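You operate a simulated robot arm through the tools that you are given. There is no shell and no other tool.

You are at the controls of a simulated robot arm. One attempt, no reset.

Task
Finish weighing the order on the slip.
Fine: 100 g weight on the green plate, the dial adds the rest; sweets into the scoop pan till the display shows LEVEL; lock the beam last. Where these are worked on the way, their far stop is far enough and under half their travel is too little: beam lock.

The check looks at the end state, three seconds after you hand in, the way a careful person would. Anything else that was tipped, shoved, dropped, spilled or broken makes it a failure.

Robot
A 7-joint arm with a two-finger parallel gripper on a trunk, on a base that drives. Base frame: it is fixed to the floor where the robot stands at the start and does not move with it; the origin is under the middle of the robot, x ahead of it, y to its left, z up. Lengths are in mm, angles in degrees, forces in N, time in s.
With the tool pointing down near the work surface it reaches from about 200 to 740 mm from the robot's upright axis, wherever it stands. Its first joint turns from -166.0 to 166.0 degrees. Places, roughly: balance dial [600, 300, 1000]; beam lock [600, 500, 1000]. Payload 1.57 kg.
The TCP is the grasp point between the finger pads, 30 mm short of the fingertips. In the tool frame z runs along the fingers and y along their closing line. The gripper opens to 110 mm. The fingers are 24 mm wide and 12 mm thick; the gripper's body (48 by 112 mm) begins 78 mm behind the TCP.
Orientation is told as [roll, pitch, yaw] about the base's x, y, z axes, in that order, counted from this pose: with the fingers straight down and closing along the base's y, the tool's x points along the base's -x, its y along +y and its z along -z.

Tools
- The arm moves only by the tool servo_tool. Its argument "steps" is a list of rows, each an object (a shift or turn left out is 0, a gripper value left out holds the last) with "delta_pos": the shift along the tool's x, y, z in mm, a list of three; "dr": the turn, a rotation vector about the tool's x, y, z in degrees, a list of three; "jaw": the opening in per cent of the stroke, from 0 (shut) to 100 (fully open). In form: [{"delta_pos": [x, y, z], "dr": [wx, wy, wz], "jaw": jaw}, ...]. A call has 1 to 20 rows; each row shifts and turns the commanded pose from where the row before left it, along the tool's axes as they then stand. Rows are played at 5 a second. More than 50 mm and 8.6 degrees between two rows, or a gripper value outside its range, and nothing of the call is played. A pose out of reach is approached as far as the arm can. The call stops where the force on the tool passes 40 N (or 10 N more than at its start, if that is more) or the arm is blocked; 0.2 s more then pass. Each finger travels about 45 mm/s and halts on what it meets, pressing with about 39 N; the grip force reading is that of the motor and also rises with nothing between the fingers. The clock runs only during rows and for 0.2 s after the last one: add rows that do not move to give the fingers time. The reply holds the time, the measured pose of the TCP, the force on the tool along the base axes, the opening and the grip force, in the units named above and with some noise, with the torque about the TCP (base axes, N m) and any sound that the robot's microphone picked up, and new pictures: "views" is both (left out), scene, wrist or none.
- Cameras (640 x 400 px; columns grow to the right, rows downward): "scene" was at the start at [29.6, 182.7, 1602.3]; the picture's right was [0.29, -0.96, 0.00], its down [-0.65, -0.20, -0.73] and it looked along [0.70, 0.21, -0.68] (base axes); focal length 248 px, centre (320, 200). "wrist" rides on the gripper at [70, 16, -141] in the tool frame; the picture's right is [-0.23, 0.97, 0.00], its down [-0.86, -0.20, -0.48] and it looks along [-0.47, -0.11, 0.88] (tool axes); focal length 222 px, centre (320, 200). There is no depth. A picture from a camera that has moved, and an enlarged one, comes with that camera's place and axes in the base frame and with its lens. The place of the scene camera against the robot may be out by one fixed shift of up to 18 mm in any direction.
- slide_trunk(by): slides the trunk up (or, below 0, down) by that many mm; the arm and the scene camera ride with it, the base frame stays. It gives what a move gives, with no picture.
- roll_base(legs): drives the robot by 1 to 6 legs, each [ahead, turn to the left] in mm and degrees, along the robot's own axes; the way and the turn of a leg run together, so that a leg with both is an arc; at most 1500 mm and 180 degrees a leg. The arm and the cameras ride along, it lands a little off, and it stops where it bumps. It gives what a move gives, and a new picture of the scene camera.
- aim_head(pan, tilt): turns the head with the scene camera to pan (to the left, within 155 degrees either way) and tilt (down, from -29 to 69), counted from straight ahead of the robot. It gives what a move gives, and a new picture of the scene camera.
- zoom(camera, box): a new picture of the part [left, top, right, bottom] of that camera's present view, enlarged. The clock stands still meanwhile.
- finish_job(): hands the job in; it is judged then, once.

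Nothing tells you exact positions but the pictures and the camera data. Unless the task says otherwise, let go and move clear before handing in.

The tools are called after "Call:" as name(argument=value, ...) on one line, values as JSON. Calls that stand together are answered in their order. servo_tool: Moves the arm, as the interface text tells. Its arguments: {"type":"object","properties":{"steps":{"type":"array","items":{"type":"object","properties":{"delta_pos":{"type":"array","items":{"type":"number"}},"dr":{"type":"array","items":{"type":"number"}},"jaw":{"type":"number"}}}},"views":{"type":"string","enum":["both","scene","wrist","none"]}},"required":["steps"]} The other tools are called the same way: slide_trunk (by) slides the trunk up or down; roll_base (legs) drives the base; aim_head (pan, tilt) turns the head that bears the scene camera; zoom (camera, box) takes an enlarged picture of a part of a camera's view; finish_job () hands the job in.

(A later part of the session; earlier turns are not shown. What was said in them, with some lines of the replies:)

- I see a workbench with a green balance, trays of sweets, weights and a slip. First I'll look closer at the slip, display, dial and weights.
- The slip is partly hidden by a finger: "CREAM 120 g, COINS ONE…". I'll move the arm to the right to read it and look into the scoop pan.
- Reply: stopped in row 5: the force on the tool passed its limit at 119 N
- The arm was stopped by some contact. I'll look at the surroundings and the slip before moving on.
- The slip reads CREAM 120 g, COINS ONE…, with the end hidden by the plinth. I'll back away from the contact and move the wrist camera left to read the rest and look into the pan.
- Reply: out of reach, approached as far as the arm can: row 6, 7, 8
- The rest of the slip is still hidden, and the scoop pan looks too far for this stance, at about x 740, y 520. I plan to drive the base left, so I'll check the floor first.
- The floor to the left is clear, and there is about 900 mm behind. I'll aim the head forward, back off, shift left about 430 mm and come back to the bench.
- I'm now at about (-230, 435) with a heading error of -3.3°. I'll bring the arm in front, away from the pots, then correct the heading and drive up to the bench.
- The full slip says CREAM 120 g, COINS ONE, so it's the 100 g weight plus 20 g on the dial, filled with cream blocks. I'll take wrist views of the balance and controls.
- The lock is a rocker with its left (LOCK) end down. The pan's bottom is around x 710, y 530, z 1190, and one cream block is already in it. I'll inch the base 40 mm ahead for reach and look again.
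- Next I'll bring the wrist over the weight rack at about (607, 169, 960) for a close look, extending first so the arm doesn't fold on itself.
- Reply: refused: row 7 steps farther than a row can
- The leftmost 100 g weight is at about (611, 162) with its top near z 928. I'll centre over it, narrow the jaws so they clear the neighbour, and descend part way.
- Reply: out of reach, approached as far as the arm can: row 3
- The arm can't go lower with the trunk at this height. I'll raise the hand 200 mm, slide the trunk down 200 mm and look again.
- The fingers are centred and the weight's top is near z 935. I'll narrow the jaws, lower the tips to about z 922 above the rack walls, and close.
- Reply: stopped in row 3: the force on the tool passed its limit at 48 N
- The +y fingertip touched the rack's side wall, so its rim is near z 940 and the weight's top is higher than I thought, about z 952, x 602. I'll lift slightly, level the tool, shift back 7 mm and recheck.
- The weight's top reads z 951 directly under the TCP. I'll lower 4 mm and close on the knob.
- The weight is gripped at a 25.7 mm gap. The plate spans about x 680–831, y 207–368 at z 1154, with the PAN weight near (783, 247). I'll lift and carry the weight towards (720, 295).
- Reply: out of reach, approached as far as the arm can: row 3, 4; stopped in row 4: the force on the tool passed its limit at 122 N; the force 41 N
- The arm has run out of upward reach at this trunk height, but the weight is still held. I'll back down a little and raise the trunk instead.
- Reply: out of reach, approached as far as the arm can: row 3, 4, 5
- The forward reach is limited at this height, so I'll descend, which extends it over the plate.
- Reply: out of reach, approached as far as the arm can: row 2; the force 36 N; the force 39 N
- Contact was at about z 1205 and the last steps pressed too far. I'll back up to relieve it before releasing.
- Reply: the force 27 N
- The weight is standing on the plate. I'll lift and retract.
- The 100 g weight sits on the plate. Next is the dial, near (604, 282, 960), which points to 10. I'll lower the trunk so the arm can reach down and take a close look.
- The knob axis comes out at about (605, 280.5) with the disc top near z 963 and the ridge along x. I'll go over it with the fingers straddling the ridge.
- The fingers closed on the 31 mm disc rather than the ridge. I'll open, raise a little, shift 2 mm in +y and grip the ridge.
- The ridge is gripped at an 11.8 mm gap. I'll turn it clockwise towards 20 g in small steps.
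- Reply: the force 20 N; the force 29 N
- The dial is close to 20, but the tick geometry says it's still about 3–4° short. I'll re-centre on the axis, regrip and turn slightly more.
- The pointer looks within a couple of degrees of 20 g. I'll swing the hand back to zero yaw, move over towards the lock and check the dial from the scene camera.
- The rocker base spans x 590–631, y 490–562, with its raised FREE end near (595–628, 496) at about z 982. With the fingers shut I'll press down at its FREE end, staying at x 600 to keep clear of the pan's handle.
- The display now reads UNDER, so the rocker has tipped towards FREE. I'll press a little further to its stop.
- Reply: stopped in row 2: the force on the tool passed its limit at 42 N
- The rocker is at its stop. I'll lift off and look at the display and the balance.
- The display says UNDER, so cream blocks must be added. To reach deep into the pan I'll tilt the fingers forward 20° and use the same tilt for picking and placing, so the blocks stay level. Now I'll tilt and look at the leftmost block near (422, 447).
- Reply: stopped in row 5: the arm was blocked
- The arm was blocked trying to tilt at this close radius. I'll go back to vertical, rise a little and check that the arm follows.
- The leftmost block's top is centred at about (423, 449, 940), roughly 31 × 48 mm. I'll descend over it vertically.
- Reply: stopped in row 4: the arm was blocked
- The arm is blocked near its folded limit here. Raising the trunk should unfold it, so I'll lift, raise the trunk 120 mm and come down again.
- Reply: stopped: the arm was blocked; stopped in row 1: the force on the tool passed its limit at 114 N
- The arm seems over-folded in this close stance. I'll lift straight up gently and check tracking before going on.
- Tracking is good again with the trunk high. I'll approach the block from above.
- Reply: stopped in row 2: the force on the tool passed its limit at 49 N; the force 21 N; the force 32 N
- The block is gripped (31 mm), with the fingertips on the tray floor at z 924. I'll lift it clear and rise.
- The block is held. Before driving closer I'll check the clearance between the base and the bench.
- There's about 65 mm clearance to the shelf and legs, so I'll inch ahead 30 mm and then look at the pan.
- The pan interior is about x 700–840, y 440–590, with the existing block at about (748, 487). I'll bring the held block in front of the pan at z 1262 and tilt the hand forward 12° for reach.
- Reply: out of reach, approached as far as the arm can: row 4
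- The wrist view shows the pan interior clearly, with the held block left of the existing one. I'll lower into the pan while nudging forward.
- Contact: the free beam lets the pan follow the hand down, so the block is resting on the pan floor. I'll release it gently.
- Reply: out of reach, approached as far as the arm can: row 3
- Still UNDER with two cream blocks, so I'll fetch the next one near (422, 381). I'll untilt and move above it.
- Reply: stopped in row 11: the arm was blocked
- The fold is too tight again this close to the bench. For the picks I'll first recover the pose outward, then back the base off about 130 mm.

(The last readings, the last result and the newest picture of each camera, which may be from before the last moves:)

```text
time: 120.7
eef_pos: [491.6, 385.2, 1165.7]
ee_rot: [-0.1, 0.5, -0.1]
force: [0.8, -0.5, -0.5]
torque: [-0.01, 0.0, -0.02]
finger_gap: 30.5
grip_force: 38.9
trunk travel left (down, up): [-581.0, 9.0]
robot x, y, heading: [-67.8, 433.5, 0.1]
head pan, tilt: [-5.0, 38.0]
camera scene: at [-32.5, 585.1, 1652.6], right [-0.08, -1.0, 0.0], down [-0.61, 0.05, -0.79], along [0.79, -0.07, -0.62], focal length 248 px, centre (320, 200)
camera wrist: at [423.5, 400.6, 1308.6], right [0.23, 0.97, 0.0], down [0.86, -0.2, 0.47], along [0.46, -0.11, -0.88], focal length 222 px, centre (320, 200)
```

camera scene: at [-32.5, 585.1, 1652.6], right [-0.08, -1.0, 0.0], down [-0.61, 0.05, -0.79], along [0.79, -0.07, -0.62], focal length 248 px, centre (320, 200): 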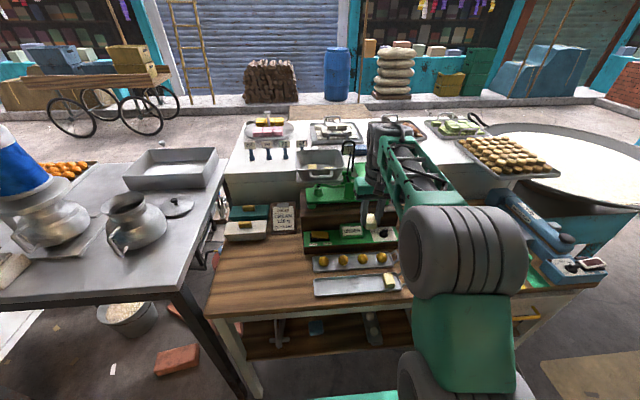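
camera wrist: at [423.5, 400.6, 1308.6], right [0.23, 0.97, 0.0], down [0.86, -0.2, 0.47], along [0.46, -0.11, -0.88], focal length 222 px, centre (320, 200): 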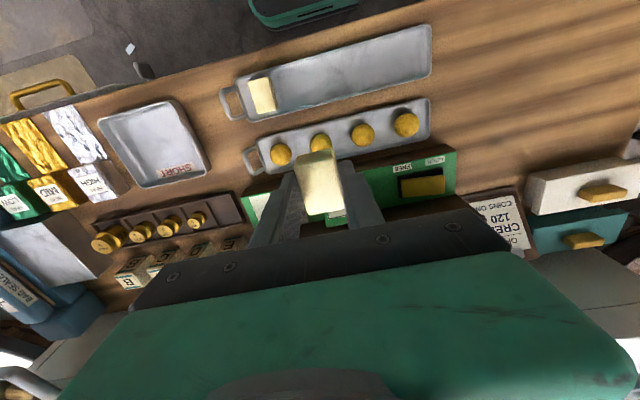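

Call:
servo_tool(steps=[{"delta_pos": [0, 35, -30]}, {"delta_pos": [0, 35, -30]}, {"delta_pos": [0, 40, -25]}, {"delta_pos": [5, 35, -12]}, {"delta_pos": [5, 12, 0]}, {"dr": [0, -4, 0]}, {"dr": [0, -4, 0]}, {"dr": [0, -4, 0]}, {"delta_pos": [0, 0, 0]}], views="none")

Call:
roll_base(legs=[[131, 0]])

```text
time: 122.7
eef_pos: [483.6, 540.9, 1263.3]
ee_rot: [-0.1, -11.7, -0.1]
force: [-0.9, -0.6, 0.3]
torque: [-0.03, -0.02, 0.02]
finger_gap: 30.8
grip_force: 38.9
trunk travel left (down, up): [-581.0, 9.0]
robot x, y, heading: [-70.4, 433.1, 0.1]
head pan, tilt: [-5.0, 38.0]
```

```text
time: 123.9
eef_pos: [613.2, 540.7, 1262.4]
ee_rot: [-0.2, -11.7, 0.0]
force: [0.0, -0.5, -2.0]
torque: [0.0, 0.05, -0.04]
finger_gap: 30.7
grip_force: 39.7
trunk travel left (down, up): [-581.0, 9.0]
robot x, y, heading: [60.1, 433.1, 0.4]
head pan, tilt: [-5.0, 38.0]
camera scene: at [98.5, 585.7, 1652.5], right [-0.08, -1.0, 0.0], down [-0.61, 0.05, -0.79], along [0.78, -0.07, -0.62], focal length 248 px, centre (320, 200)
```

scene: 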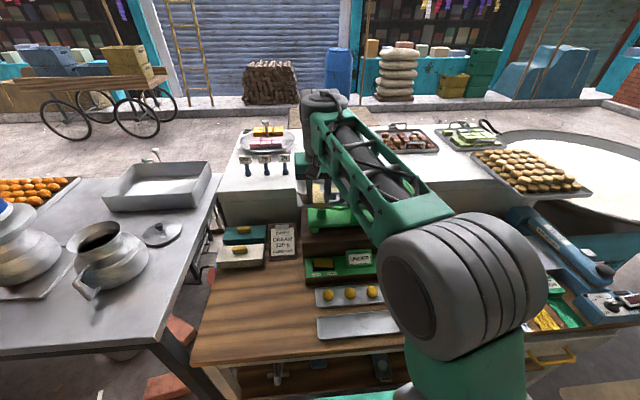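

I'm back in front of the pan. I'll advance over it to see where the second block should go.

Call:
servo_tool(steps=[{"delta_pos": [-39.1, 0, 8.3]}, {"delta_pos": [-39.1, 0, 8.3]}, {"delta_pos": [-25, 0, 5.2]}, {"delta_pos": [0, 0, 0]}], views="none")

Call:
zoom(camera="wrist", box=[160, 60, 480, 260])

```text
time: 124.9
eef_pos: [714.1, 541.9, 1258.8]
ee_rot: [0.1, -11.7, -0.1]
force: [1.1, -0.7, -0.9]
torque: [-0.03, 0.02, -0.02]
finger_gap: 30.6
grip_force: 38.9
out of reach, approached as far as the arm can: row 3
trunk travel left (down, up): [-581.0, 9.0]
robot x, y, heading: [63.2, 434.3, 0.1]
head pan, tilt: [-5.0, 38.0]
```

```text
2.00 times, centred on (320, 160) of wrist
camera zoom: at [619.1, 558.4, 1384.0], right [0.22, 0.97, 0.05], down [0.74, -0.2, 0.64], along [0.63, -0.11, -0.77], focal length 444 px, centre (320, 280)
```

zoom: 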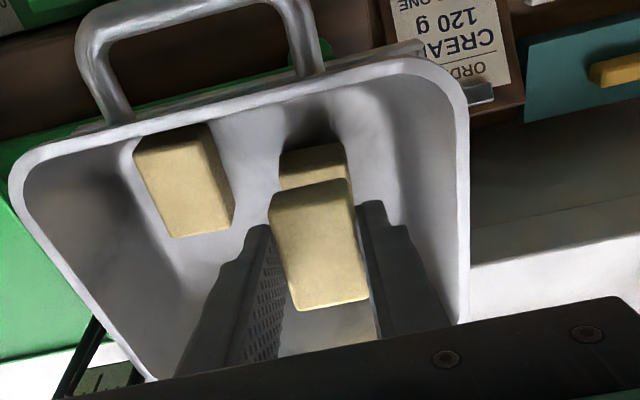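

There isn't room between the two blocks, so I'll set this one flat on top of the block I placed, which is stable and stays below the rim.

Call:
servo_tool(steps=[{"delta_pos": [-10, 1.5, 13]}, {"delta_pos": [-12, 0, 11]}, {"delta_pos": [0, 0, 0]}], views="none")

Call:
zoom(camera="wrist", box=[160, 60, 480, 260])

```text
time: 125.7
eef_pos: [738.1, 545.8, 1237.1]
ee_rot: [0.2, -11.7, 0.0]
force: [0.2, -0.2, 0.2]
torque: [0.03, 0.01, 0.0]
finger_gap: 30.5
grip_force: 38.5
out of reach, approached as far as the arm can: row 2
trunk travel left (down, up): [-581.0, 9.0]
robot x, y, heading: [63.4, 430.8, 0.3]
head pan, tilt: [-5.0, 38.0]
```

```text
2.00 times, centred on (320, 160) of wrist
camera zoom: at [642.0, 562.2, 1363.5], right [0.22, 0.97, 0.05], down [0.74, -0.2, 0.64], along [0.63, -0.11, -0.77], focal length 444 px, centre (320, 280)
```

zoom: 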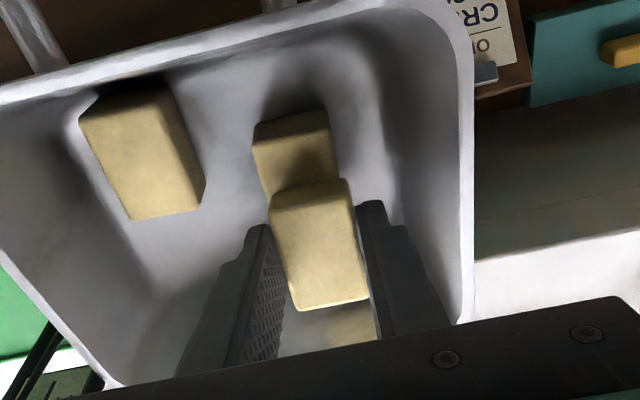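

Call:
servo_tool(steps=[{"delta_pos": [9.8, 0, 2]}, {"delta_pos": [0, 0, 0]}], views="none")

Call:
zoom(camera="wrist", box=[160, 60, 480, 260])

```text
time: 126.3
eef_pos: [728.9, 548.0, 1234.2]
ee_rot: [-0.1, -11.6, -0.1]
force: [-0.4, -0.2, -0.1]
torque: [0.0, -0.01, -0.02]
finger_gap: 30.7
grip_force: 38.9
trunk travel left (down, up): [-581.0, 9.0]
robot x, y, heading: [57.9, 433.6, 0.3]
head pan, tilt: [-5.0, 38.0]
```

```text
2.00 times, centred on (320, 160) of wrist
camera zoom: at [633.5, 563.5, 1359.4], right [0.22, 0.97, 0.04], down [0.74, -0.2, 0.64], along [0.63, -0.11, -0.77], focal length 444 px, centre (320, 280)
```

zoom: 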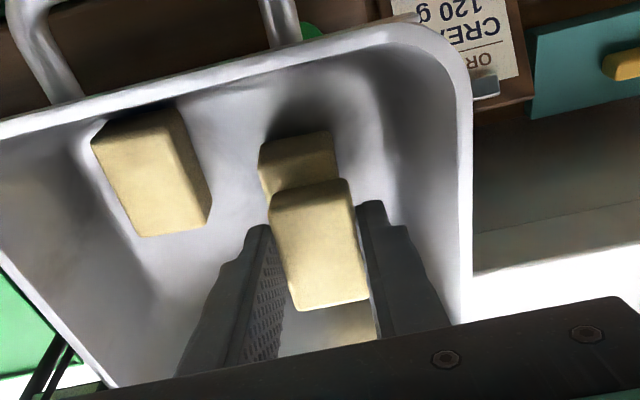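

Call:
servo_tool(steps=[{"delta_pos": [1, 0, 5]}, {"delta_pos": [0, 0, 0]}], views="none")

Call:
servo_tool(steps=[{"delta_pos": [1, 0, 4]}, {"delta_pos": [0, 0, 0]}], views="none")

Call:
zoom(camera="wrist", box=[160, 60, 480, 260])

```text
time: 126.9
eef_pos: [728.4, 547.4, 1228.5]
ee_rot: [-0.1, -11.6, -0.1]
force: [-0.3, -0.7, -0.1]
torque: [0.0, 0.04, -0.01]
finger_gap: 30.9
grip_force: 38.7
trunk travel left (down, up): [-581.0, 9.0]
robot x, y, heading: [58.1, 434.2, 0.2]
head pan, tilt: [-5.0, 38.0]
```

```text
time: 127.5
eef_pos: [729.2, 546.2, 1225.1]
ee_rot: [-0.1, -11.6, 0.0]
force: [-0.6, -0.5, 0.0]
torque: [-0.02, 0.04, -0.02]
finger_gap: 30.7
grip_force: 38.9
trunk travel left (down, up): [-581.0, 9.0]
robot x, y, heading: [59.7, 433.7, 0.2]
head pan, tilt: [-5.0, 38.0]
```

```text
2.00 times, centred on (320, 160) of wrist
camera zoom: at [633.1, 562.9, 1350.5], right [0.22, 0.97, 0.04], down [0.74, -0.2, 0.64], along [0.63, -0.11, -0.77], focal length 444 px, centre (320, 280)
```

zoom: 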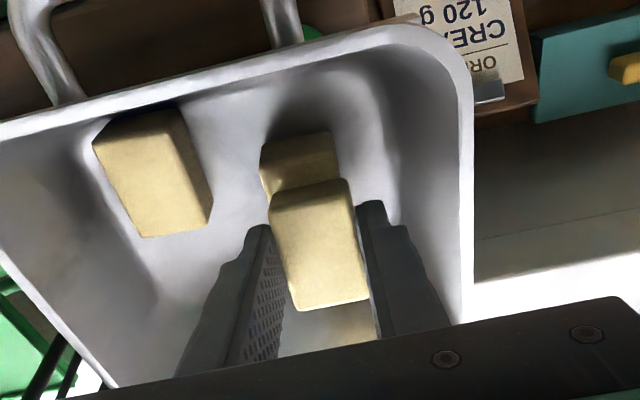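

The pan is following the hand again, so the block rests on the one below. Releasing.

Call:
servo_tool(steps=[{"jaw": 31}, {"jaw": 34}, {"jaw": 38}, {"jaw": 38}, {"jaw": 38}], views="none")

Call:
zoom(camera="wrist", box=[160, 60, 480, 260])

```text
time: 128.7
eef_pos: [728.8, 546.8, 1224.3]
ee_rot: [-0.1, -11.5, 0.0]
force: [-0.2, -1.1, -0.2]
torque: [0.0, 0.0, 0.03]
finger_gap: 42.0
grip_force: 0.0
trunk travel left (down, up): [-581.0, 9.0]
robot x, y, heading: [60.6, 434.7, 0.4]
head pan, tilt: [-5.0, 38.0]
```

```text
2.00 times, centred on (320, 160) of wrist
camera zoom: at [633.1, 562.9, 1350.5], right [0.22, 0.97, 0.04], down [0.74, -0.2, 0.64], along [0.63, -0.11, -0.77], focal length 444 px, centre (320, 280)
```

zoom: 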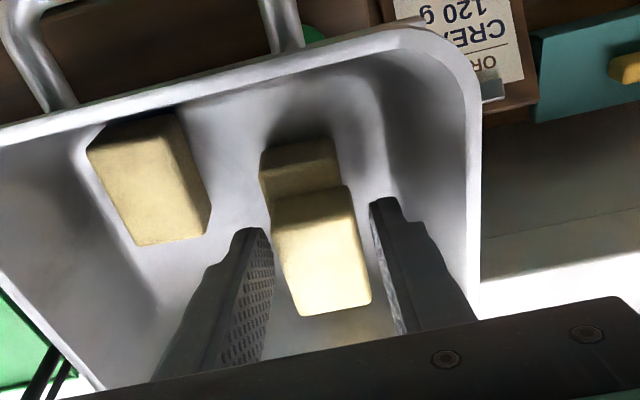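

Call:
servo_tool(steps=[{"delta_pos": [0, 0, -12]}, {"delta_pos": [0, 0, -25]}, {"delta_pos": [35, 0, -10]}, {"delta_pos": [44, 0, -9.4]}, {"delta_pos": [40, 0, -9]}, {"delta_pos": [0, 0, 0]}], views="wrist")

Call:
zoom(camera="wrist", box=[100, 60, 420, 260])

Call:
zoom(camera="scene", box=[260, 110, 420, 290])

```text
time: 130.1
eef_pos: [591.5, 547.2, 1258.3]
ee_rot: [0.0, -11.7, 0.0]
force: [-0.5, -0.2, -0.2]
torque: [-0.01, 0.0, -0.01]
finger_gap: 42.1
grip_force: 0.2
out of reach, approached as far as the arm can: row 2
trunk travel left (down, up): [-581.0, 9.0]
robot x, y, heading: [61.5, 435.2, 0.4]
head pan, tilt: [-5.0, 38.0]
camera wrist: at [495.9, 563.0, 1384.4], right [0.22, 0.97, 0.04], down [0.74, -0.2, 0.64], along [0.63, -0.11, -0.77], focal length 222 px, centre (320, 200)
```

wrist: 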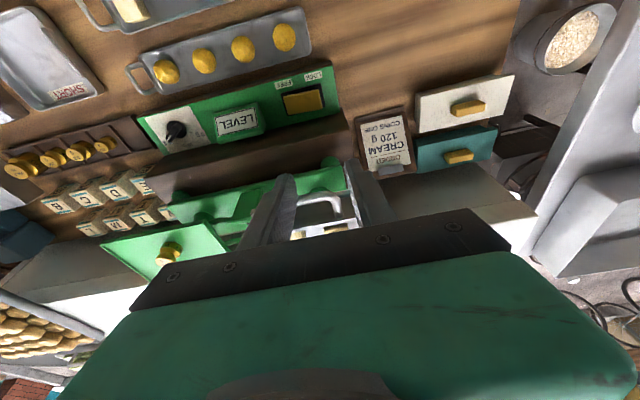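

```text
2.00 times, centred on (260, 160) of wrist
camera zoom: at [495.9, 563.0, 1384.4], right [0.22, 0.97, 0.04], down [0.74, -0.2, 0.64], along [0.63, -0.11, -0.77], focal length 444 px, centre (440, 280)
```

zoom: 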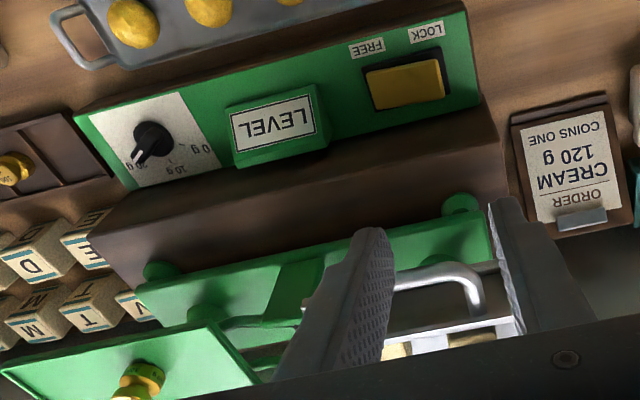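

```text
2.22 times, centred on (340, 200) of scene
camera zoom: at [97.3, 585.5, 1652.5], right [-0.08, -1.0, 0.0], down [-0.61, 0.05, -0.79], along [0.79, -0.07, -0.62], focal length 552 px, centre (276, 200)
```

zoom: 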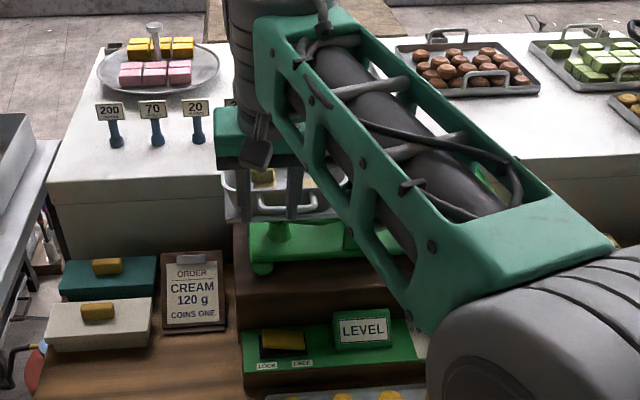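

The display reads LEVEL with three cream blocks in the pan, so only the beam lock remains. I'll back off, straighten and close the fingers, and inspect the dial and rocker first.

Call:
servo_tool(steps=[{"delta_pos": [34, 0, -7]}, {"dr": [0, 4, 0], "jaw": 0}, {"dr": [0, 4, 0]}, {"dr": [0, 3.7, 0]}, {"delta_pos": [0, 0, 0]}, {"delta_pos": [0, 0, 0]}], views="none")

Call:
zoom(camera="wrist", box=[120, 80, 280, 200])

Call:
zoom(camera="scene", box=[290, 130, 430, 290])

```text
time: 131.5
eef_pos: [554.9, 548.5, 1259.0]
ee_rot: [-0.1, 0.1, 0.0]
force: [0.9, -0.7, -0.2]
torque: [0.02, -0.02, 0.03]
finger_gap: 0.0
grip_force: 21.8
trunk travel left (down, up): [-581.0, 9.0]
robot x, y, heading: [60.0, 430.3, -0.0]
head pan, tilt: [-5.0, 38.0]
```

```text
3.33 times, centred on (200, 140) of wrist
camera zoom: at [487.5, 564.7, 1401.0], right [0.23, 0.97, 0.0], down [0.86, -0.2, 0.48], along [0.46, -0.11, -0.88], focal length 740 px, centre (720, 400)
```

zoom: 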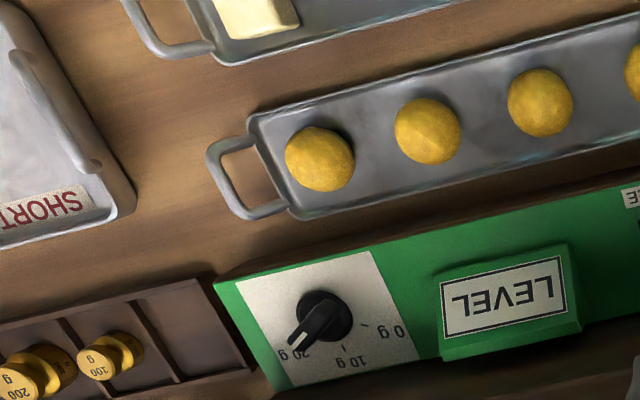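

```text
2.50 times, centred on (360, 210) of scene
camera zoom: at [97.1, 585.6, 1652.5], right [-0.08, -1.0, 0.0], down [-0.61, 0.05, -0.79], along [0.79, -0.07, -0.62], focal length 620 px, centre (220, 175)
```

zoom: 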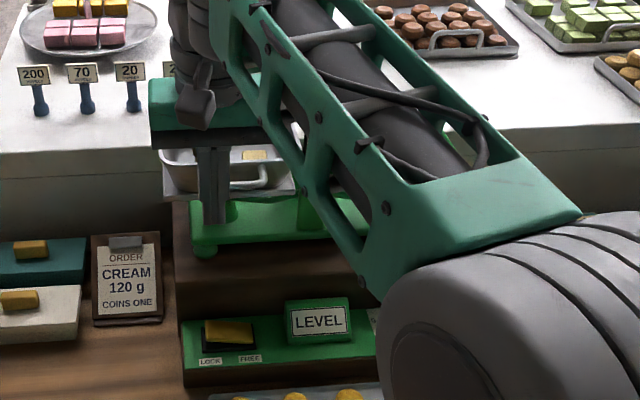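

Call:
zoom(camera="wrist", box=[175, 155, 235, 195])

Call:
slide_trunk(by=-195)

Call:
zoom(camera="wrist", box=[120, 80, 440, 280])

```text
10.00 times, centred on (205, 175) of wrist
camera zoom: at [487.5, 564.7, 1401.0], right [0.23, 0.97, 0.0], down [0.86, -0.2, 0.48], along [0.46, -0.11, -0.88], focal length 2221 px, centre (1470, 450)
```

zoom: 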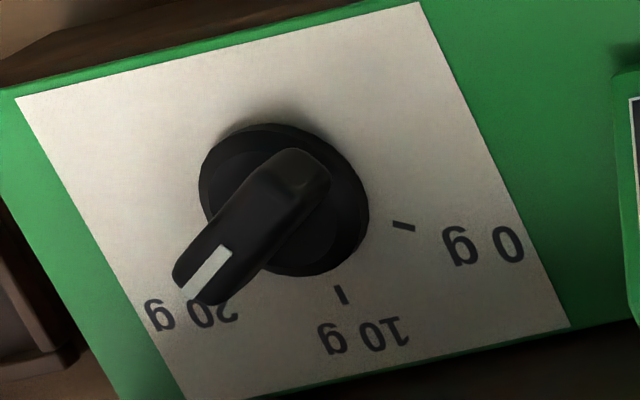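

```text
time: 133.7
eef_pos: [556.3, 548.9, 1062.7]
ee_rot: [-0.1, 0.1, -0.2]
force: [0.0, -0.4, -0.7]
torque: [0.05, -0.04, 0.02]
finger_gap: 0.0
grip_force: 21.3
trunk travel left (down, up): [-386.0, 204.0]
robot x, y, heading: [58.8, 433.2, 0.5]
head pan, tilt: [-5.0, 38.0]
```

```text
2.00 times, centred on (280, 180) of wrist
camera zoom: at [487.6, 564.7, 1206.1], right [0.23, 0.97, 0.0], down [0.86, -0.2, 0.48], along [0.46, -0.11, -0.88], focal length 444 px, centre (400, 240)
```

zoom: 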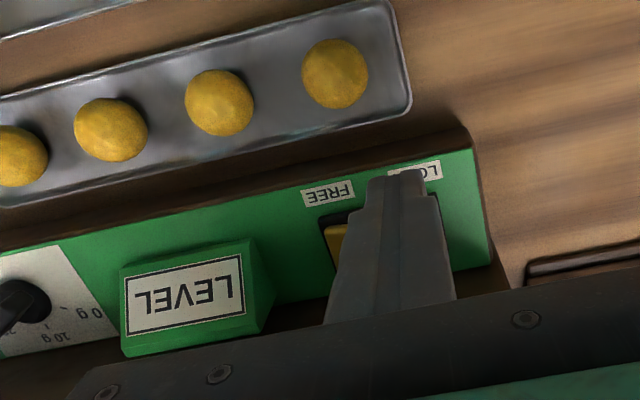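

The dial pointer lies exactly on 20 g. Now I'll move over the LOCK end of the rocker at (600, 549) and press it down to its stop.

Call:
servo_tool(steps=[{"delta_pos": [-22, 0, 0]}, {"delta_pos": [-22, 0, 10]}, {"delta_pos": [0, 0, 14]}, {"delta_pos": [0, 0, 0]}], views="both")

Call:
zoom(camera="wrist", box=[180, 110, 420, 260])

Call:
zoom(camera="scene", box=[260, 80, 400, 240])

```text
time: 134.7
eef_pos: [599.9, 547.8, 1038.9]
ee_rot: [0.0, 0.1, 0.0]
force: [0.6, -0.2, -0.3]
torque: [-0.01, -0.01, 0.0]
finger_gap: 0.0
grip_force: 21.6
trunk travel left (down, up): [-386.0, 204.0]
robot x, y, heading: [60.8, 436.2, 0.2]
head pan, tilt: [-5.0, 38.0]
camera scene: at [97.2, 585.6, 1457.5], right [-0.08, -1.0, 0.0], down [-0.61, 0.05, -0.79], along [0.79, -0.07, -0.62], focal length 248 px, centre (320, 200)
camera wrist: at [532.3, 564.5, 1181.3], right [0.23, 0.97, 0.0], down [0.86, -0.2, 0.48], along [0.46, -0.11, -0.88], focal length 222 px, centre (320, 200)
```

scene: 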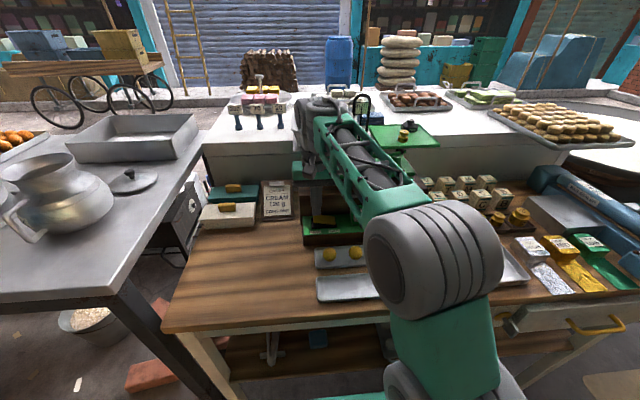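
wrist: 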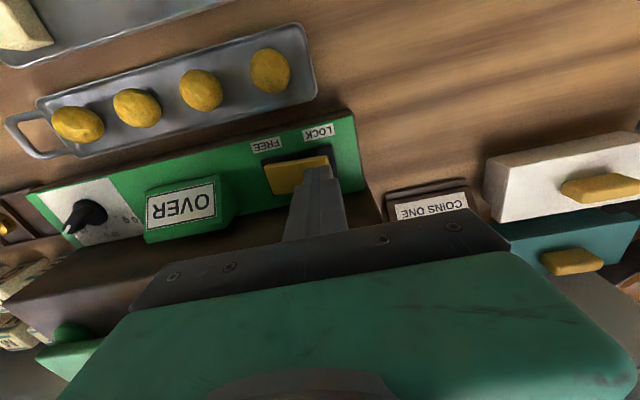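

```text
2.67 times, centred on (300, 185) of wrist
camera zoom: at [532.3, 564.5, 1181.3], right [0.23, 0.97, 0.0], down [0.86, -0.2, 0.48], along [0.46, -0.11, -0.88], focal length 592 px, centre (373, 240)
```

zoom: 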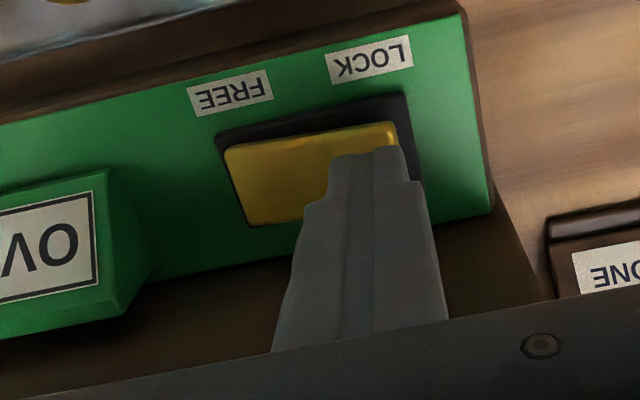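

```text
2.50 times, centred on (330, 160) of scene
camera zoom: at [97.2, 585.6, 1457.5], right [-0.08, -1.0, 0.0], down [-0.61, 0.05, -0.79], along [0.79, -0.07, -0.62], focal length 620 px, centre (295, 300)
```

zoom: 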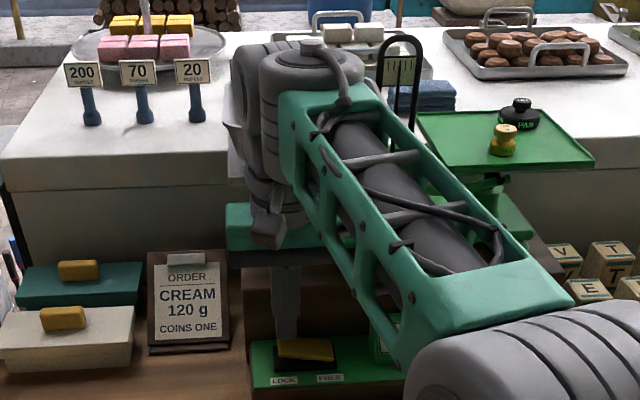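

The display changed to OVER, so part of the wrist must be touching the scoop pan or its handle. I'll retrace the motion straight away.

Call:
servo_tool(steps=[{"delta_pos": [0, 0, -14]}, {"delta_pos": [22, 0, -10]}, {"delta_pos": [22, 0, 0]}, {"delta_pos": [20, 0, 0]}, {"delta_pos": [0, 0, 0]}, {"delta_pos": [0, 0, 0]}], views="both")

Call:
zoom(camera="wrist", box=[120, 80, 440, 280])

Call:
zoom(camera="scene", box=[260, 80, 400, 240])

```text
time: 136.1
eef_pos: [538.0, 550.0, 1061.7]
ee_rot: [-0.2, 0.2, -0.1]
force: [0.9, -0.7, 0.2]
torque: [0.01, 0.01, -0.01]
finger_gap: 0.1
grip_force: 20.9
trunk travel left (down, up): [-386.0, 204.0]
robot x, y, heading: [61.9, 432.4, 0.4]
head pan, tilt: [-5.0, 38.0]
camera scene: at [97.4, 585.6, 1457.5], right [-0.08, -1.0, 0.0], down [-0.61, 0.05, -0.79], along [0.79, -0.07, -0.62], focal length 248 px, centre (320, 200)
camera wrist: at [468.9, 566.0, 1204.8], right [0.23, 0.97, 0.0], down [0.86, -0.2, 0.48], along [0.46, -0.11, -0.88], focal length 222 px, centre (320, 200)
```

scene: 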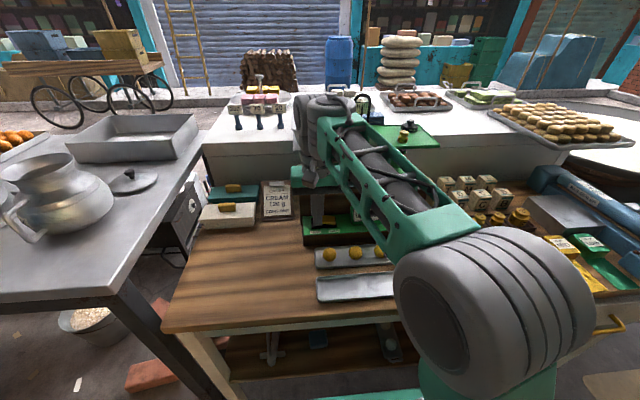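
wrist: 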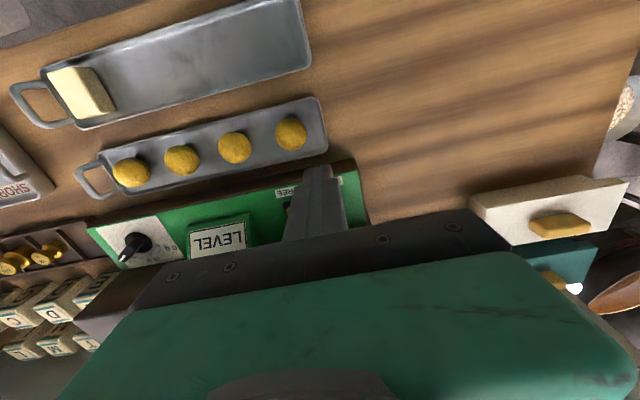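

```text
2.00 times, centred on (280, 180) of wrist
camera zoom: at [468.9, 566.0, 1204.8], right [0.23, 0.97, 0.0], down [0.86, -0.2, 0.48], along [0.46, -0.11, -0.88], focal length 444 px, centre (400, 240)
```

zoom: 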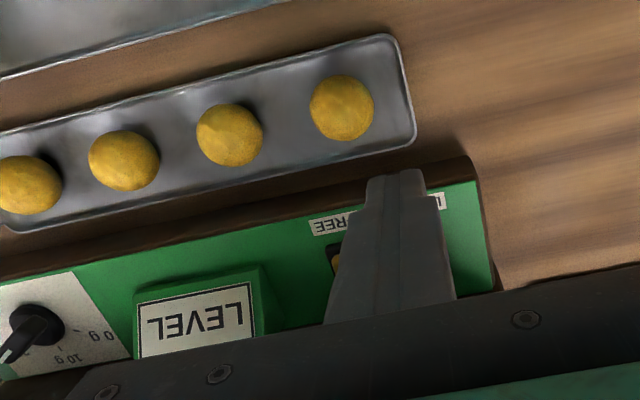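

```text
2.50 times, centred on (330, 160) of scene
camera zoom: at [97.4, 585.6, 1457.5], right [-0.08, -1.0, 0.0], down [-0.61, 0.05, -0.79], along [0.79, -0.07, -0.62], focal length 620 px, centre (295, 300)
```

zoom: 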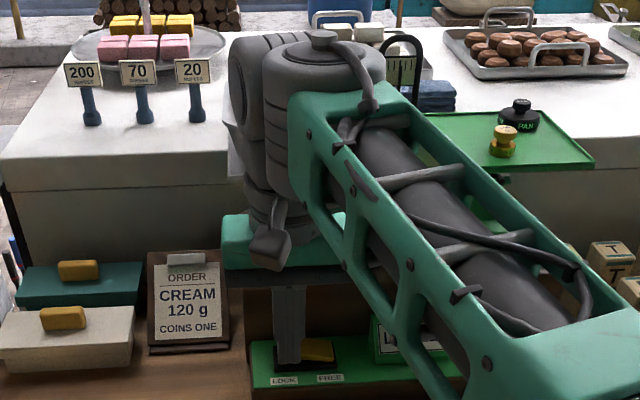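

LEVEL is restored. I'll tilt the hand 24° forward so the wrist stays well away from the pan, then reach the LOCK end with the fingertips.

Call:
servo_tool(steps=[{"dr": [0, -6, 0]}, {"dr": [0, -6, 0]}, {"dr": [0, -6, 0]}, {"dr": [0, -6, 0]}, {"delta_pos": [0, 0, 0]}], views="both")

Call:
zoom(camera="wrist", box=[120, 80, 440, 280])

Call:
zoom(camera="scene", box=[260, 80, 400, 240])

```text
time: 137.3
eef_pos: [536.4, 549.2, 1063.0]
ee_rot: [-0.1, -23.9, 0.0]
force: [-0.3, -0.6, 0.2]
torque: [0.02, -0.02, -0.03]
finger_gap: 0.2
grip_force: 21.7
trunk travel left (down, up): [-386.0, 204.0]
robot x, y, heading: [62.2, 435.1, -0.1]
head pan, tilt: [-5.0, 38.0]
camera scene: at [97.0, 585.5, 1457.6], right [-0.08, -1.0, 0.0], down [-0.61, 0.05, -0.79], along [0.79, -0.07, -0.62], focal length 248 px, centre (320, 200)
camera wrist: at [416.0, 565.3, 1164.9], right [0.21, 0.97, 0.09], down [0.59, -0.2, 0.79], along [0.78, -0.11, -0.61], focal length 222 px, centre (320, 200)
```

scene: 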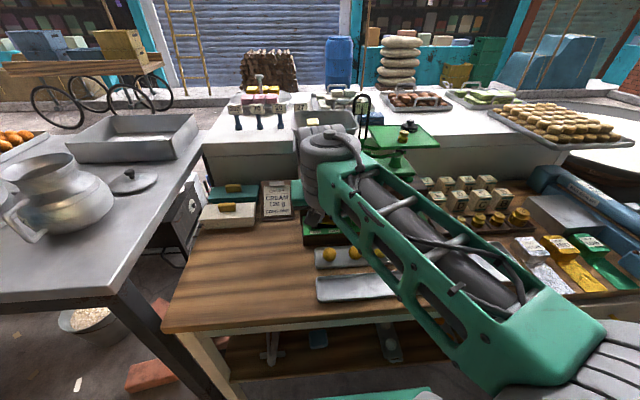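
wrist: 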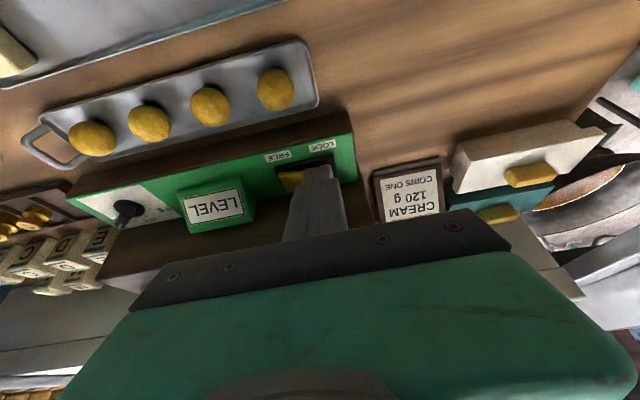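

```text
2.00 times, centred on (280, 180) of wrist
camera zoom: at [416.0, 565.3, 1164.9], right [0.21, 0.97, 0.09], down [0.59, -0.2, 0.79], along [0.78, -0.11, -0.61], focal length 444 px, centre (400, 240)
```

zoom: 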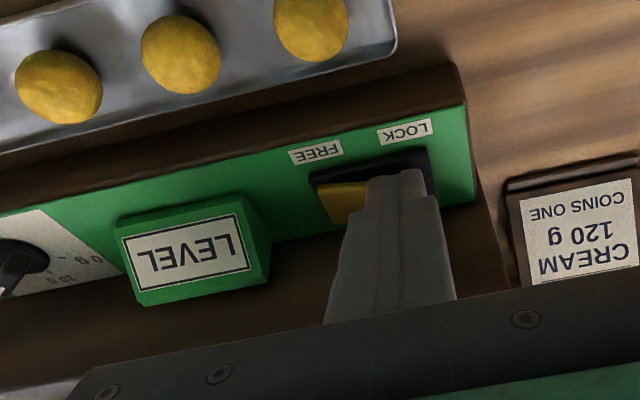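

```text
2.50 times, centred on (330, 160) of scene
camera zoom: at [97.0, 585.5, 1457.6], right [-0.08, -1.0, 0.0], down [-0.61, 0.05, -0.79], along [0.79, -0.07, -0.62], focal length 620 px, centre (295, 300)
```

zoom: 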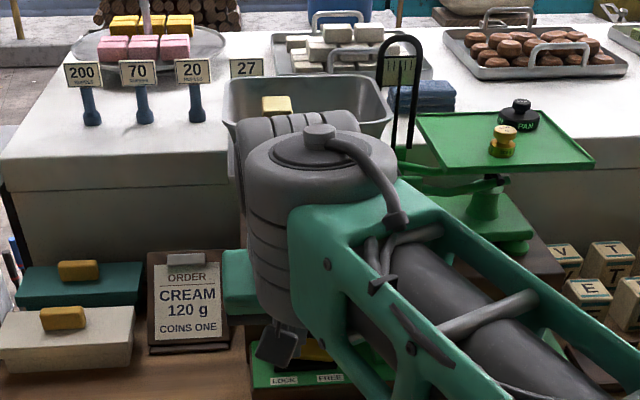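

Call:
servo_tool(steps=[{"delta_pos": [-28.3, 0, 12.6]}, {"delta_pos": [-29, 0, 12.9]}, {"delta_pos": [5, 0, 11]}, {"delta_pos": [0, 0, 0]}], views="both")

Call:
zoom(camera="wrist", box=[180, 100, 420, 250])

Call:
zoom(camera="scene", box=[260, 80, 400, 240])

```text
time: 138.3
eef_pos: [599.9, 548.8, 1051.8]
ee_rot: [-0.1, -24.0, 0.0]
force: [0.0, 0.1, 1.2]
torque: [0.01, -0.01, 0.03]
finger_gap: 0.2
grip_force: 20.9
trunk travel left (down, up): [-386.0, 204.0]
robot x, y, heading: [61.2, 438.2, 0.2]
head pan, tilt: [-5.0, 38.0]
camera scene: at [97.1, 585.6, 1457.6], right [-0.08, -1.0, 0.0], down [-0.61, 0.05, -0.79], along [0.79, -0.07, -0.62], focal length 248 px, centre (320, 200)
camera wrist: at [479.2, 565.3, 1153.4], right [0.21, 0.97, 0.09], down [0.59, -0.2, 0.78], along [0.78, -0.11, -0.61], focal length 222 px, centre (320, 200)
```

scene: 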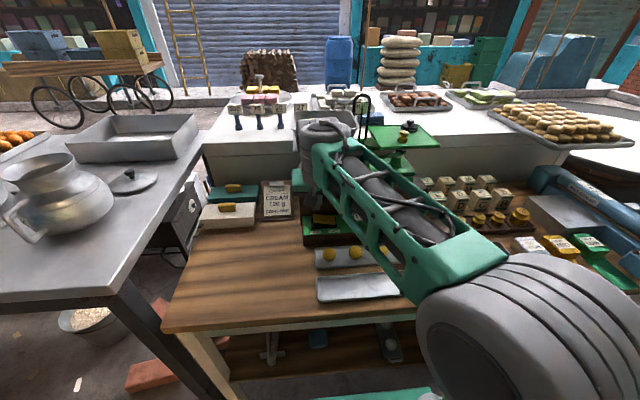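
wrist: 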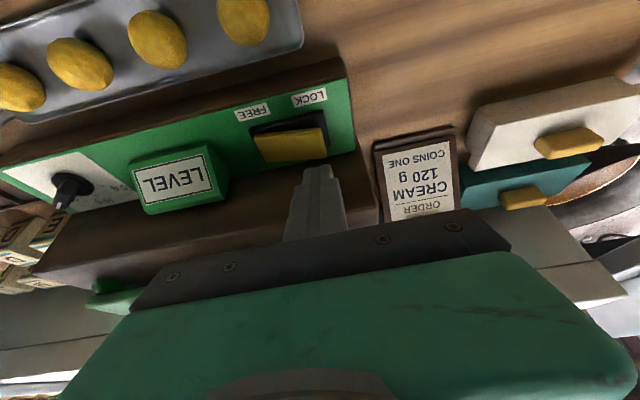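

```text
2.67 times, centred on (300, 175) of wrist
camera zoom: at [479.2, 565.3, 1153.4], right [0.21, 0.97, 0.09], down [0.59, -0.2, 0.78], along [0.78, -0.11, -0.61], focal length 592 px, centre (373, 267)
```

zoom: 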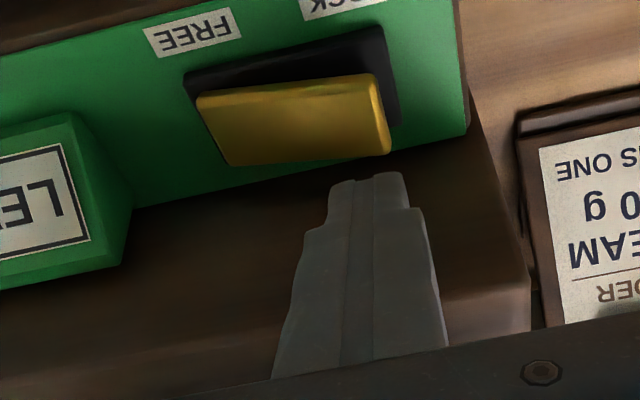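

```text
2.50 times, centred on (330, 160) of scene
camera zoom: at [97.1, 585.6, 1457.6], right [-0.08, -1.0, 0.0], down [-0.61, 0.05, -0.79], along [0.79, -0.07, -0.62], focal length 620 px, centre (295, 300)
```

zoom: 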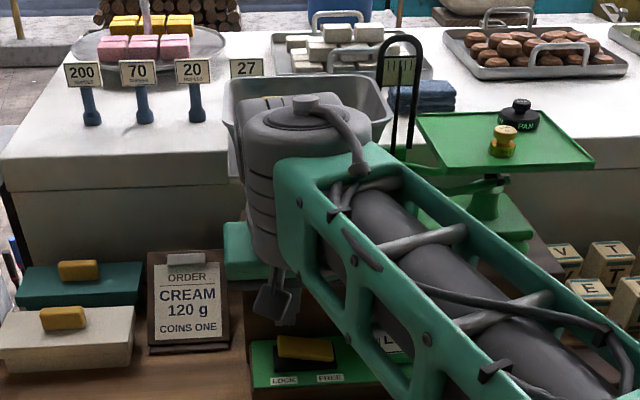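

LEVEL still shows, so the pan is clear. Lowering onto the LOCK end now.

Call:
servo_tool(steps=[{"delta_pos": [4.5, -3, 10]}, {"delta_pos": [4.5, 0, 10]}, {"delta_pos": [0, 0, 0]}], views="none")

Call:
zoom(camera="wrist", box=[140, 80, 460, 280])

```text
time: 139.1
eef_pos: [597.5, 545.8, 1028.2]
ee_rot: [-0.1, -23.9, 0.1]
force: [0.1, -0.9, 0.3]
torque: [0.02, -0.01, 0.01]
finger_gap: 0.0
grip_force: 21.3
trunk travel left (down, up): [-386.0, 204.0]
robot x, y, heading: [59.8, 434.2, -0.2]
head pan, tilt: [-5.0, 38.0]
```

```text
2.00 times, centred on (300, 180) of wrist
camera zoom: at [478.0, 561.8, 1130.4], right [0.21, 0.97, 0.09], down [0.59, -0.2, 0.78], along [0.78, -0.11, -0.61], focal length 444 px, centre (360, 240)
```

zoom: 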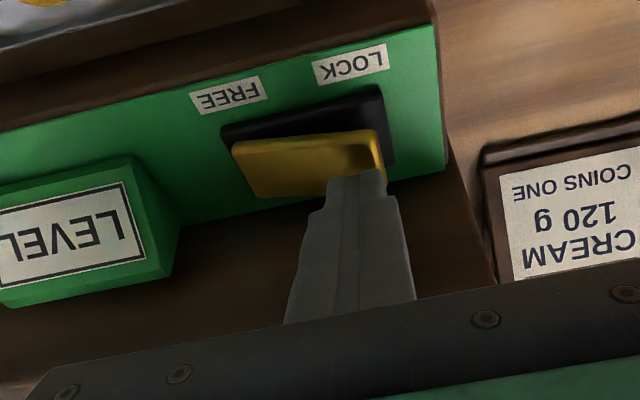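

Call:
servo_tool(steps=[{"delta_pos": [2.5, 0, 5.5]}, {"delta_pos": [0, 0, 0]}], views="none")

Call:
servo_tool(steps=[{"delta_pos": [1.6, 0, 3.7]}, {"delta_pos": [0, 0, 0]}], views="none")

Call:
zoom(camera="wrist", box=[140, 80, 460, 280])

```text
time: 139.7
eef_pos: [598.7, 546.3, 1022.7]
ee_rot: [-0.1, -24.0, -0.1]
force: [0.0, 1.3, 1.4]
torque: [0.07, -0.01, -0.01]
finger_gap: 0.1
grip_force: 21.3
trunk travel left (down, up): [-386.0, 204.0]
robot x, y, heading: [61.6, 434.8, -0.2]
head pan, tilt: [-5.0, 38.0]
```

```text
time: 140.3
eef_pos: [599.0, 545.9, 1018.4]
ee_rot: [-0.2, -23.9, 0.0]
force: [0.2, 0.4, 0.1]
torque: [0.03, 0.01, 0.01]
finger_gap: 0.1
grip_force: 21.0
trunk travel left (down, up): [-386.0, 204.0]
robot x, y, heading: [61.6, 433.1, 0.2]
head pan, tilt: [-5.0, 38.0]
```

```text
2.00 times, centred on (300, 180) of wrist
camera zoom: at [478.1, 561.7, 1120.5], right [0.21, 0.97, 0.09], down [0.59, -0.2, 0.78], along [0.78, -0.11, -0.61], focal length 444 px, centre (360, 240)
```

zoom: 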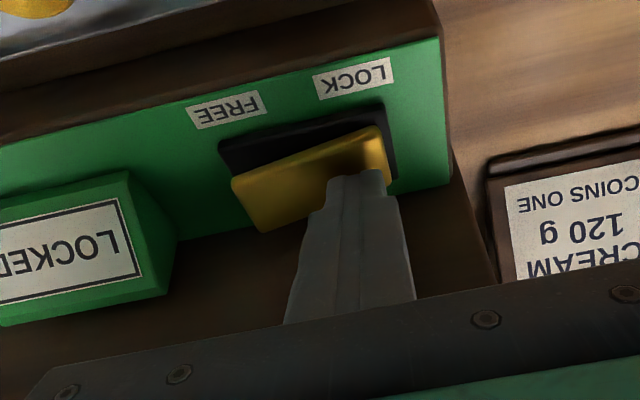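

LOCKED. I'll press gently to the stop.

Call:
servo_tool(steps=[{"delta_pos": [1.2, 0, 2.8]}, {"delta_pos": [0, 0, 0]}], views="none")

```text
time: 140.9
eef_pos: [598.1, 545.5, 1016.9]
ee_rot: [-0.1, -24.1, 0.0]
force: [0.0, 0.4, 6.1]
torque: [-0.08, 0.0, 0.01]
finger_gap: 0.0
grip_force: 21.2
trunk travel left (down, up): [-386.0, 204.0]
robot x, y, heading: [63.4, 435.9, 0.3]
head pan, tilt: [-5.0, 38.0]
```

Call:
servo_tool(steps=[{"delta_pos": [1, 0, 2.3]}, {"delta_pos": [0, 0, 0]}], views="none")

```text
time: 141.5
eef_pos: [597.9, 545.0, 1016.1]
ee_rot: [0.0, -24.3, 0.1]
force: [0.0, 2.8, 19.2]
torque: [-0.14, -0.03, -0.05]
finger_gap: 0.0
grip_force: 21.6
trunk travel left (down, up): [-386.0, 204.0]
robot x, y, heading: [62.0, 434.2, 0.2]
head pan, tilt: [-5.0, 38.0]
```

The rocker is at its stop. I'll lift off, retreat, untilt and inspect everything.

Call:
servo_tool(steps=[{"delta_pos": [-4, 0, -10]}, {"delta_pos": [0, 0, -30]}, {"delta_pos": [35, 0, -30]}, {"delta_pos": [30, -10, -15]}, {"dr": [0, 6, 0]}, {"dr": [0, 6, 0]}, {"dr": [0, 6, 0]}, {"dr": [0, 6, 0]}, {"delta_pos": [0, -45, -10]}, {"delta_pos": [0, -45, 0]}, {"delta_pos": [0, -45, 0]}, {"delta_pos": [0, -45, 0]}, {"delta_pos": [0, 0, 0]}], views="both")

Call:
zoom(camera="scene", box=[260, 80, 460, 260])

Call:
zoom(camera="wrist", box=[200, 60, 520, 260])

```text
time: 144.3
eef_pos: [510.6, 356.7, 1077.0]
ee_rot: [-0.2, 0.2, 0.0]
force: [0.8, -0.6, -0.5]
torque: [0.01, 0.0, 0.04]
finger_gap: 0.0
grip_force: 21.2
trunk travel left (down, up): [-386.0, 204.0]
robot x, y, heading: [60.8, 434.5, 0.1]
head pan, tilt: [-5.0, 38.0]
camera scene: at [97.3, 585.2, 1457.6], right [-0.08, -1.0, 0.0], down [-0.61, 0.05, -0.79], along [0.79, -0.07, -0.62], focal length 248 px, centre (320, 200)
camera wrist: at [442.1, 372.7, 1219.9], right [0.23, 0.97, 0.0], down [0.86, -0.2, 0.48], along [0.46, -0.11, -0.88], focal length 222 px, centre (320, 200)
```

scene: 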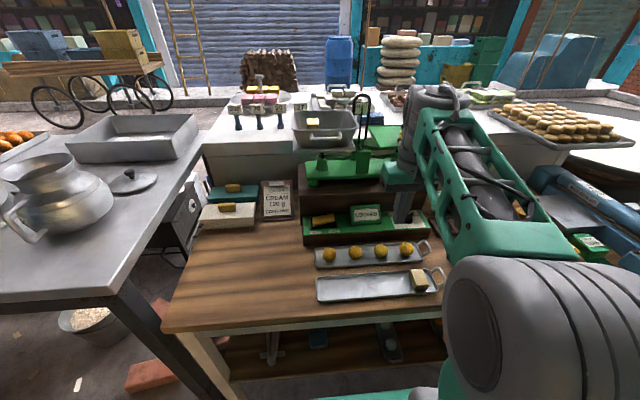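
wrist: 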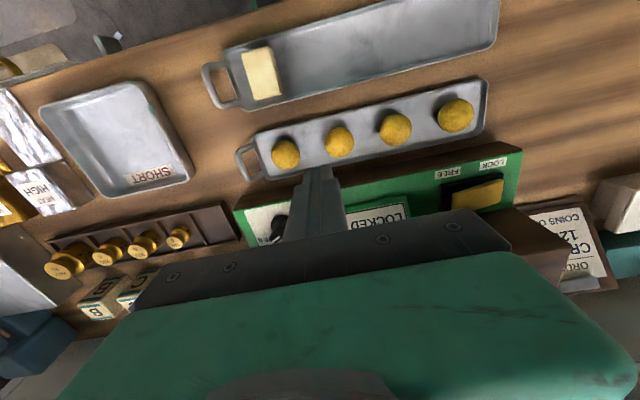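

```text
2.22 times, centred on (360, 170) of scene
camera zoom: at [97.3, 585.2, 1457.6], right [-0.08, -1.0, 0.0], down [-0.61, 0.05, -0.79], along [0.79, -0.07, -0.62], focal length 552 px, centre (231, 267)
```

zoom: 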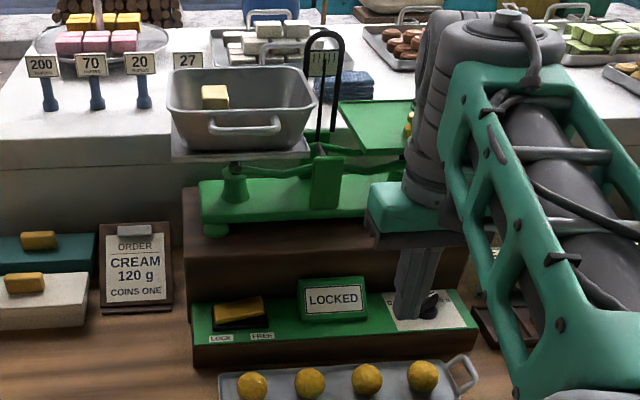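

```text
2.00 times, centred on (360, 160) of wrist
camera zoom: at [442.1, 372.7, 1219.9], right [0.23, 0.97, 0.0], down [0.86, -0.2, 0.48], along [0.46, -0.11, -0.88], focal length 444 px, centre (240, 280)
```

zoom: 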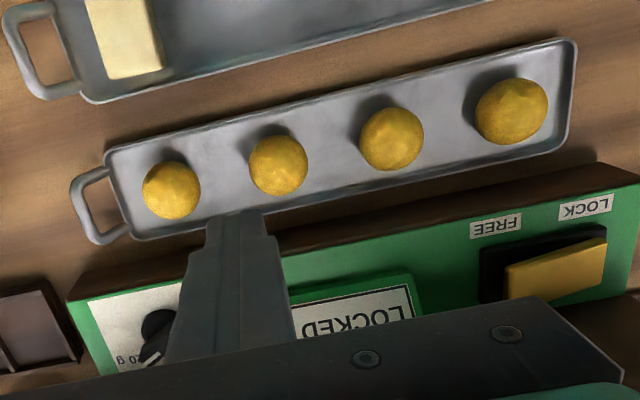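

LOCKED shows and nothing looks disturbed. I'll raise the trunk for a last high look into the pan and over the bench.

Call:
slide_trunk(by=190)

Call:
aim_head(pan=-5, tilt=42)

Call:
zoom(camera="scene", box=[280, 110, 440, 210])

Call:
zoom(camera="scene", box=[180, 180, 480, 340])

```text
time: 146.3
eef_pos: [510.1, 356.8, 1267.2]
ee_rot: [-0.1, 0.1, -0.1]
force: [-0.2, 0.7, -0.1]
torque: [-0.04, 0.03, 0.0]
finger_gap: 0.2
grip_force: 21.1
trunk travel left (down, up): [-576.0, 14.0]
robot x, y, heading: [61.2, 436.7, 0.4]
head pan, tilt: [-5.0, 38.0]
```

```text
time: 147.0
eef_pos: [510.2, 357.4, 1267.2]
ee_rot: [-0.2, 0.1, -0.1]
force: [-1.1, -0.1, 0.5]
torque: [0.01, 0.0, -0.02]
finger_gap: 0.0
grip_force: 21.9
trunk travel left (down, up): [-576.0, 14.0]
robot x, y, heading: [58.3, 434.9, 0.5]
head pan, tilt: [-5.0, 42.0]
camera scene: at [94.6, 585.8, 1641.6], right [-0.08, -1.0, 0.0], down [-0.67, 0.06, -0.74], along [0.74, -0.06, -0.67], focal length 248 px, centre (320, 200)
```

scene: 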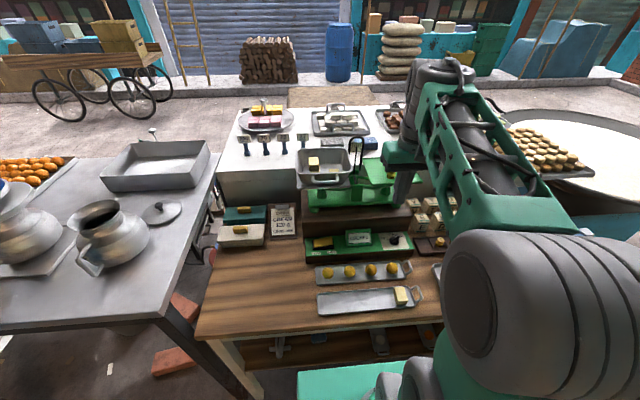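

```text
4.00 times, centred on (360, 160) of scene
camera zoom: at [94.6, 585.8, 1641.6], right [-0.08, -1.0, 0.0], down [-0.67, 0.06, -0.74], along [0.74, -0.06, -0.67], focal length 993 px, centre (160, 360)
```

zoom: 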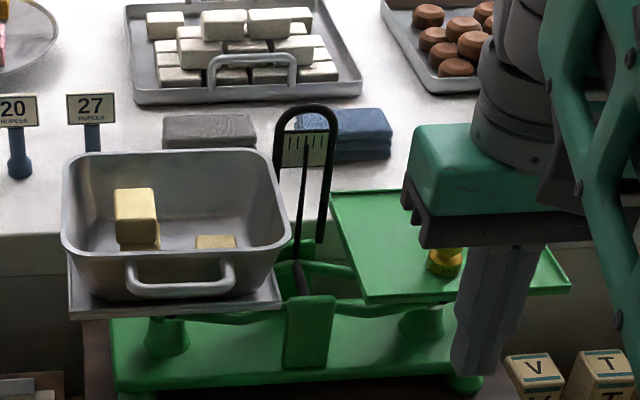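

```text
2.13 times, centred on (330, 260) of scene
camera zoom: at [94.6, 585.8, 1641.6], right [-0.08, -1.0, 0.0], down [-0.67, 0.06, -0.74], along [0.74, -0.06, -0.67], focal length 530 px, centre (299, 72)
```

zoom: 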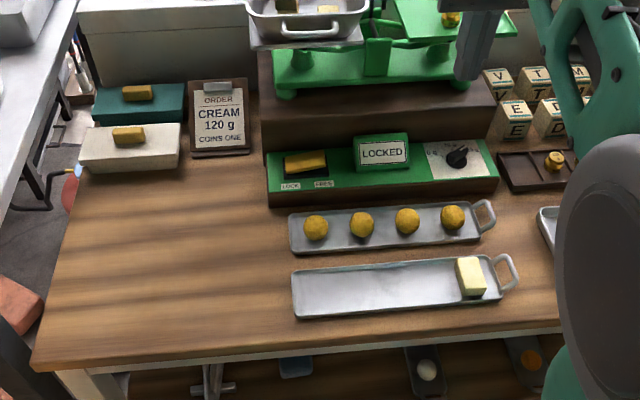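

The 100 g weight stands on the plate, the dial is on 20 g, and three cream blocks are in the scoop pan. The display read LEVEL before I locked the beam. It now reads LOCKED, the arm is clear and nothing else looks disturbed, so I'm handing in.

Call:
finish_job()

```text
The job is handed in.
```

The order on the slip, CREAM 120 g, is weighed, the beam is locked, and the job is handed in.

- **Weights:** one 100 g weight stands on the green plate beside the PAN weight, and the dial points to 20 g.
- **Sweets:** three cream blocks are in the scoop pan. One was already there; I added two, the second stacked on top of the first. One cream block is left on its tray.
- **Lock:** the display read LEVEL just before I locked the beam. It read LOCKED in the last view, with the rocker pressed to its stop.

While I was lining up to press the lock, the display briefly went to OVER. I think the wrist had touched the scoop pan. I backed off, the display returned to LEVEL, and I came in again with the hand tilted.

I also pressed too hard a few times: on the rack while reaching for the weight, on the plate while setting it down, and on the cream-block tray. In the last look nothing in view seemed moved or tipped, but the arm hid the right end of the bench.

I took "COINS ONE" on the slip as not part of the weighing and did nothing about it.
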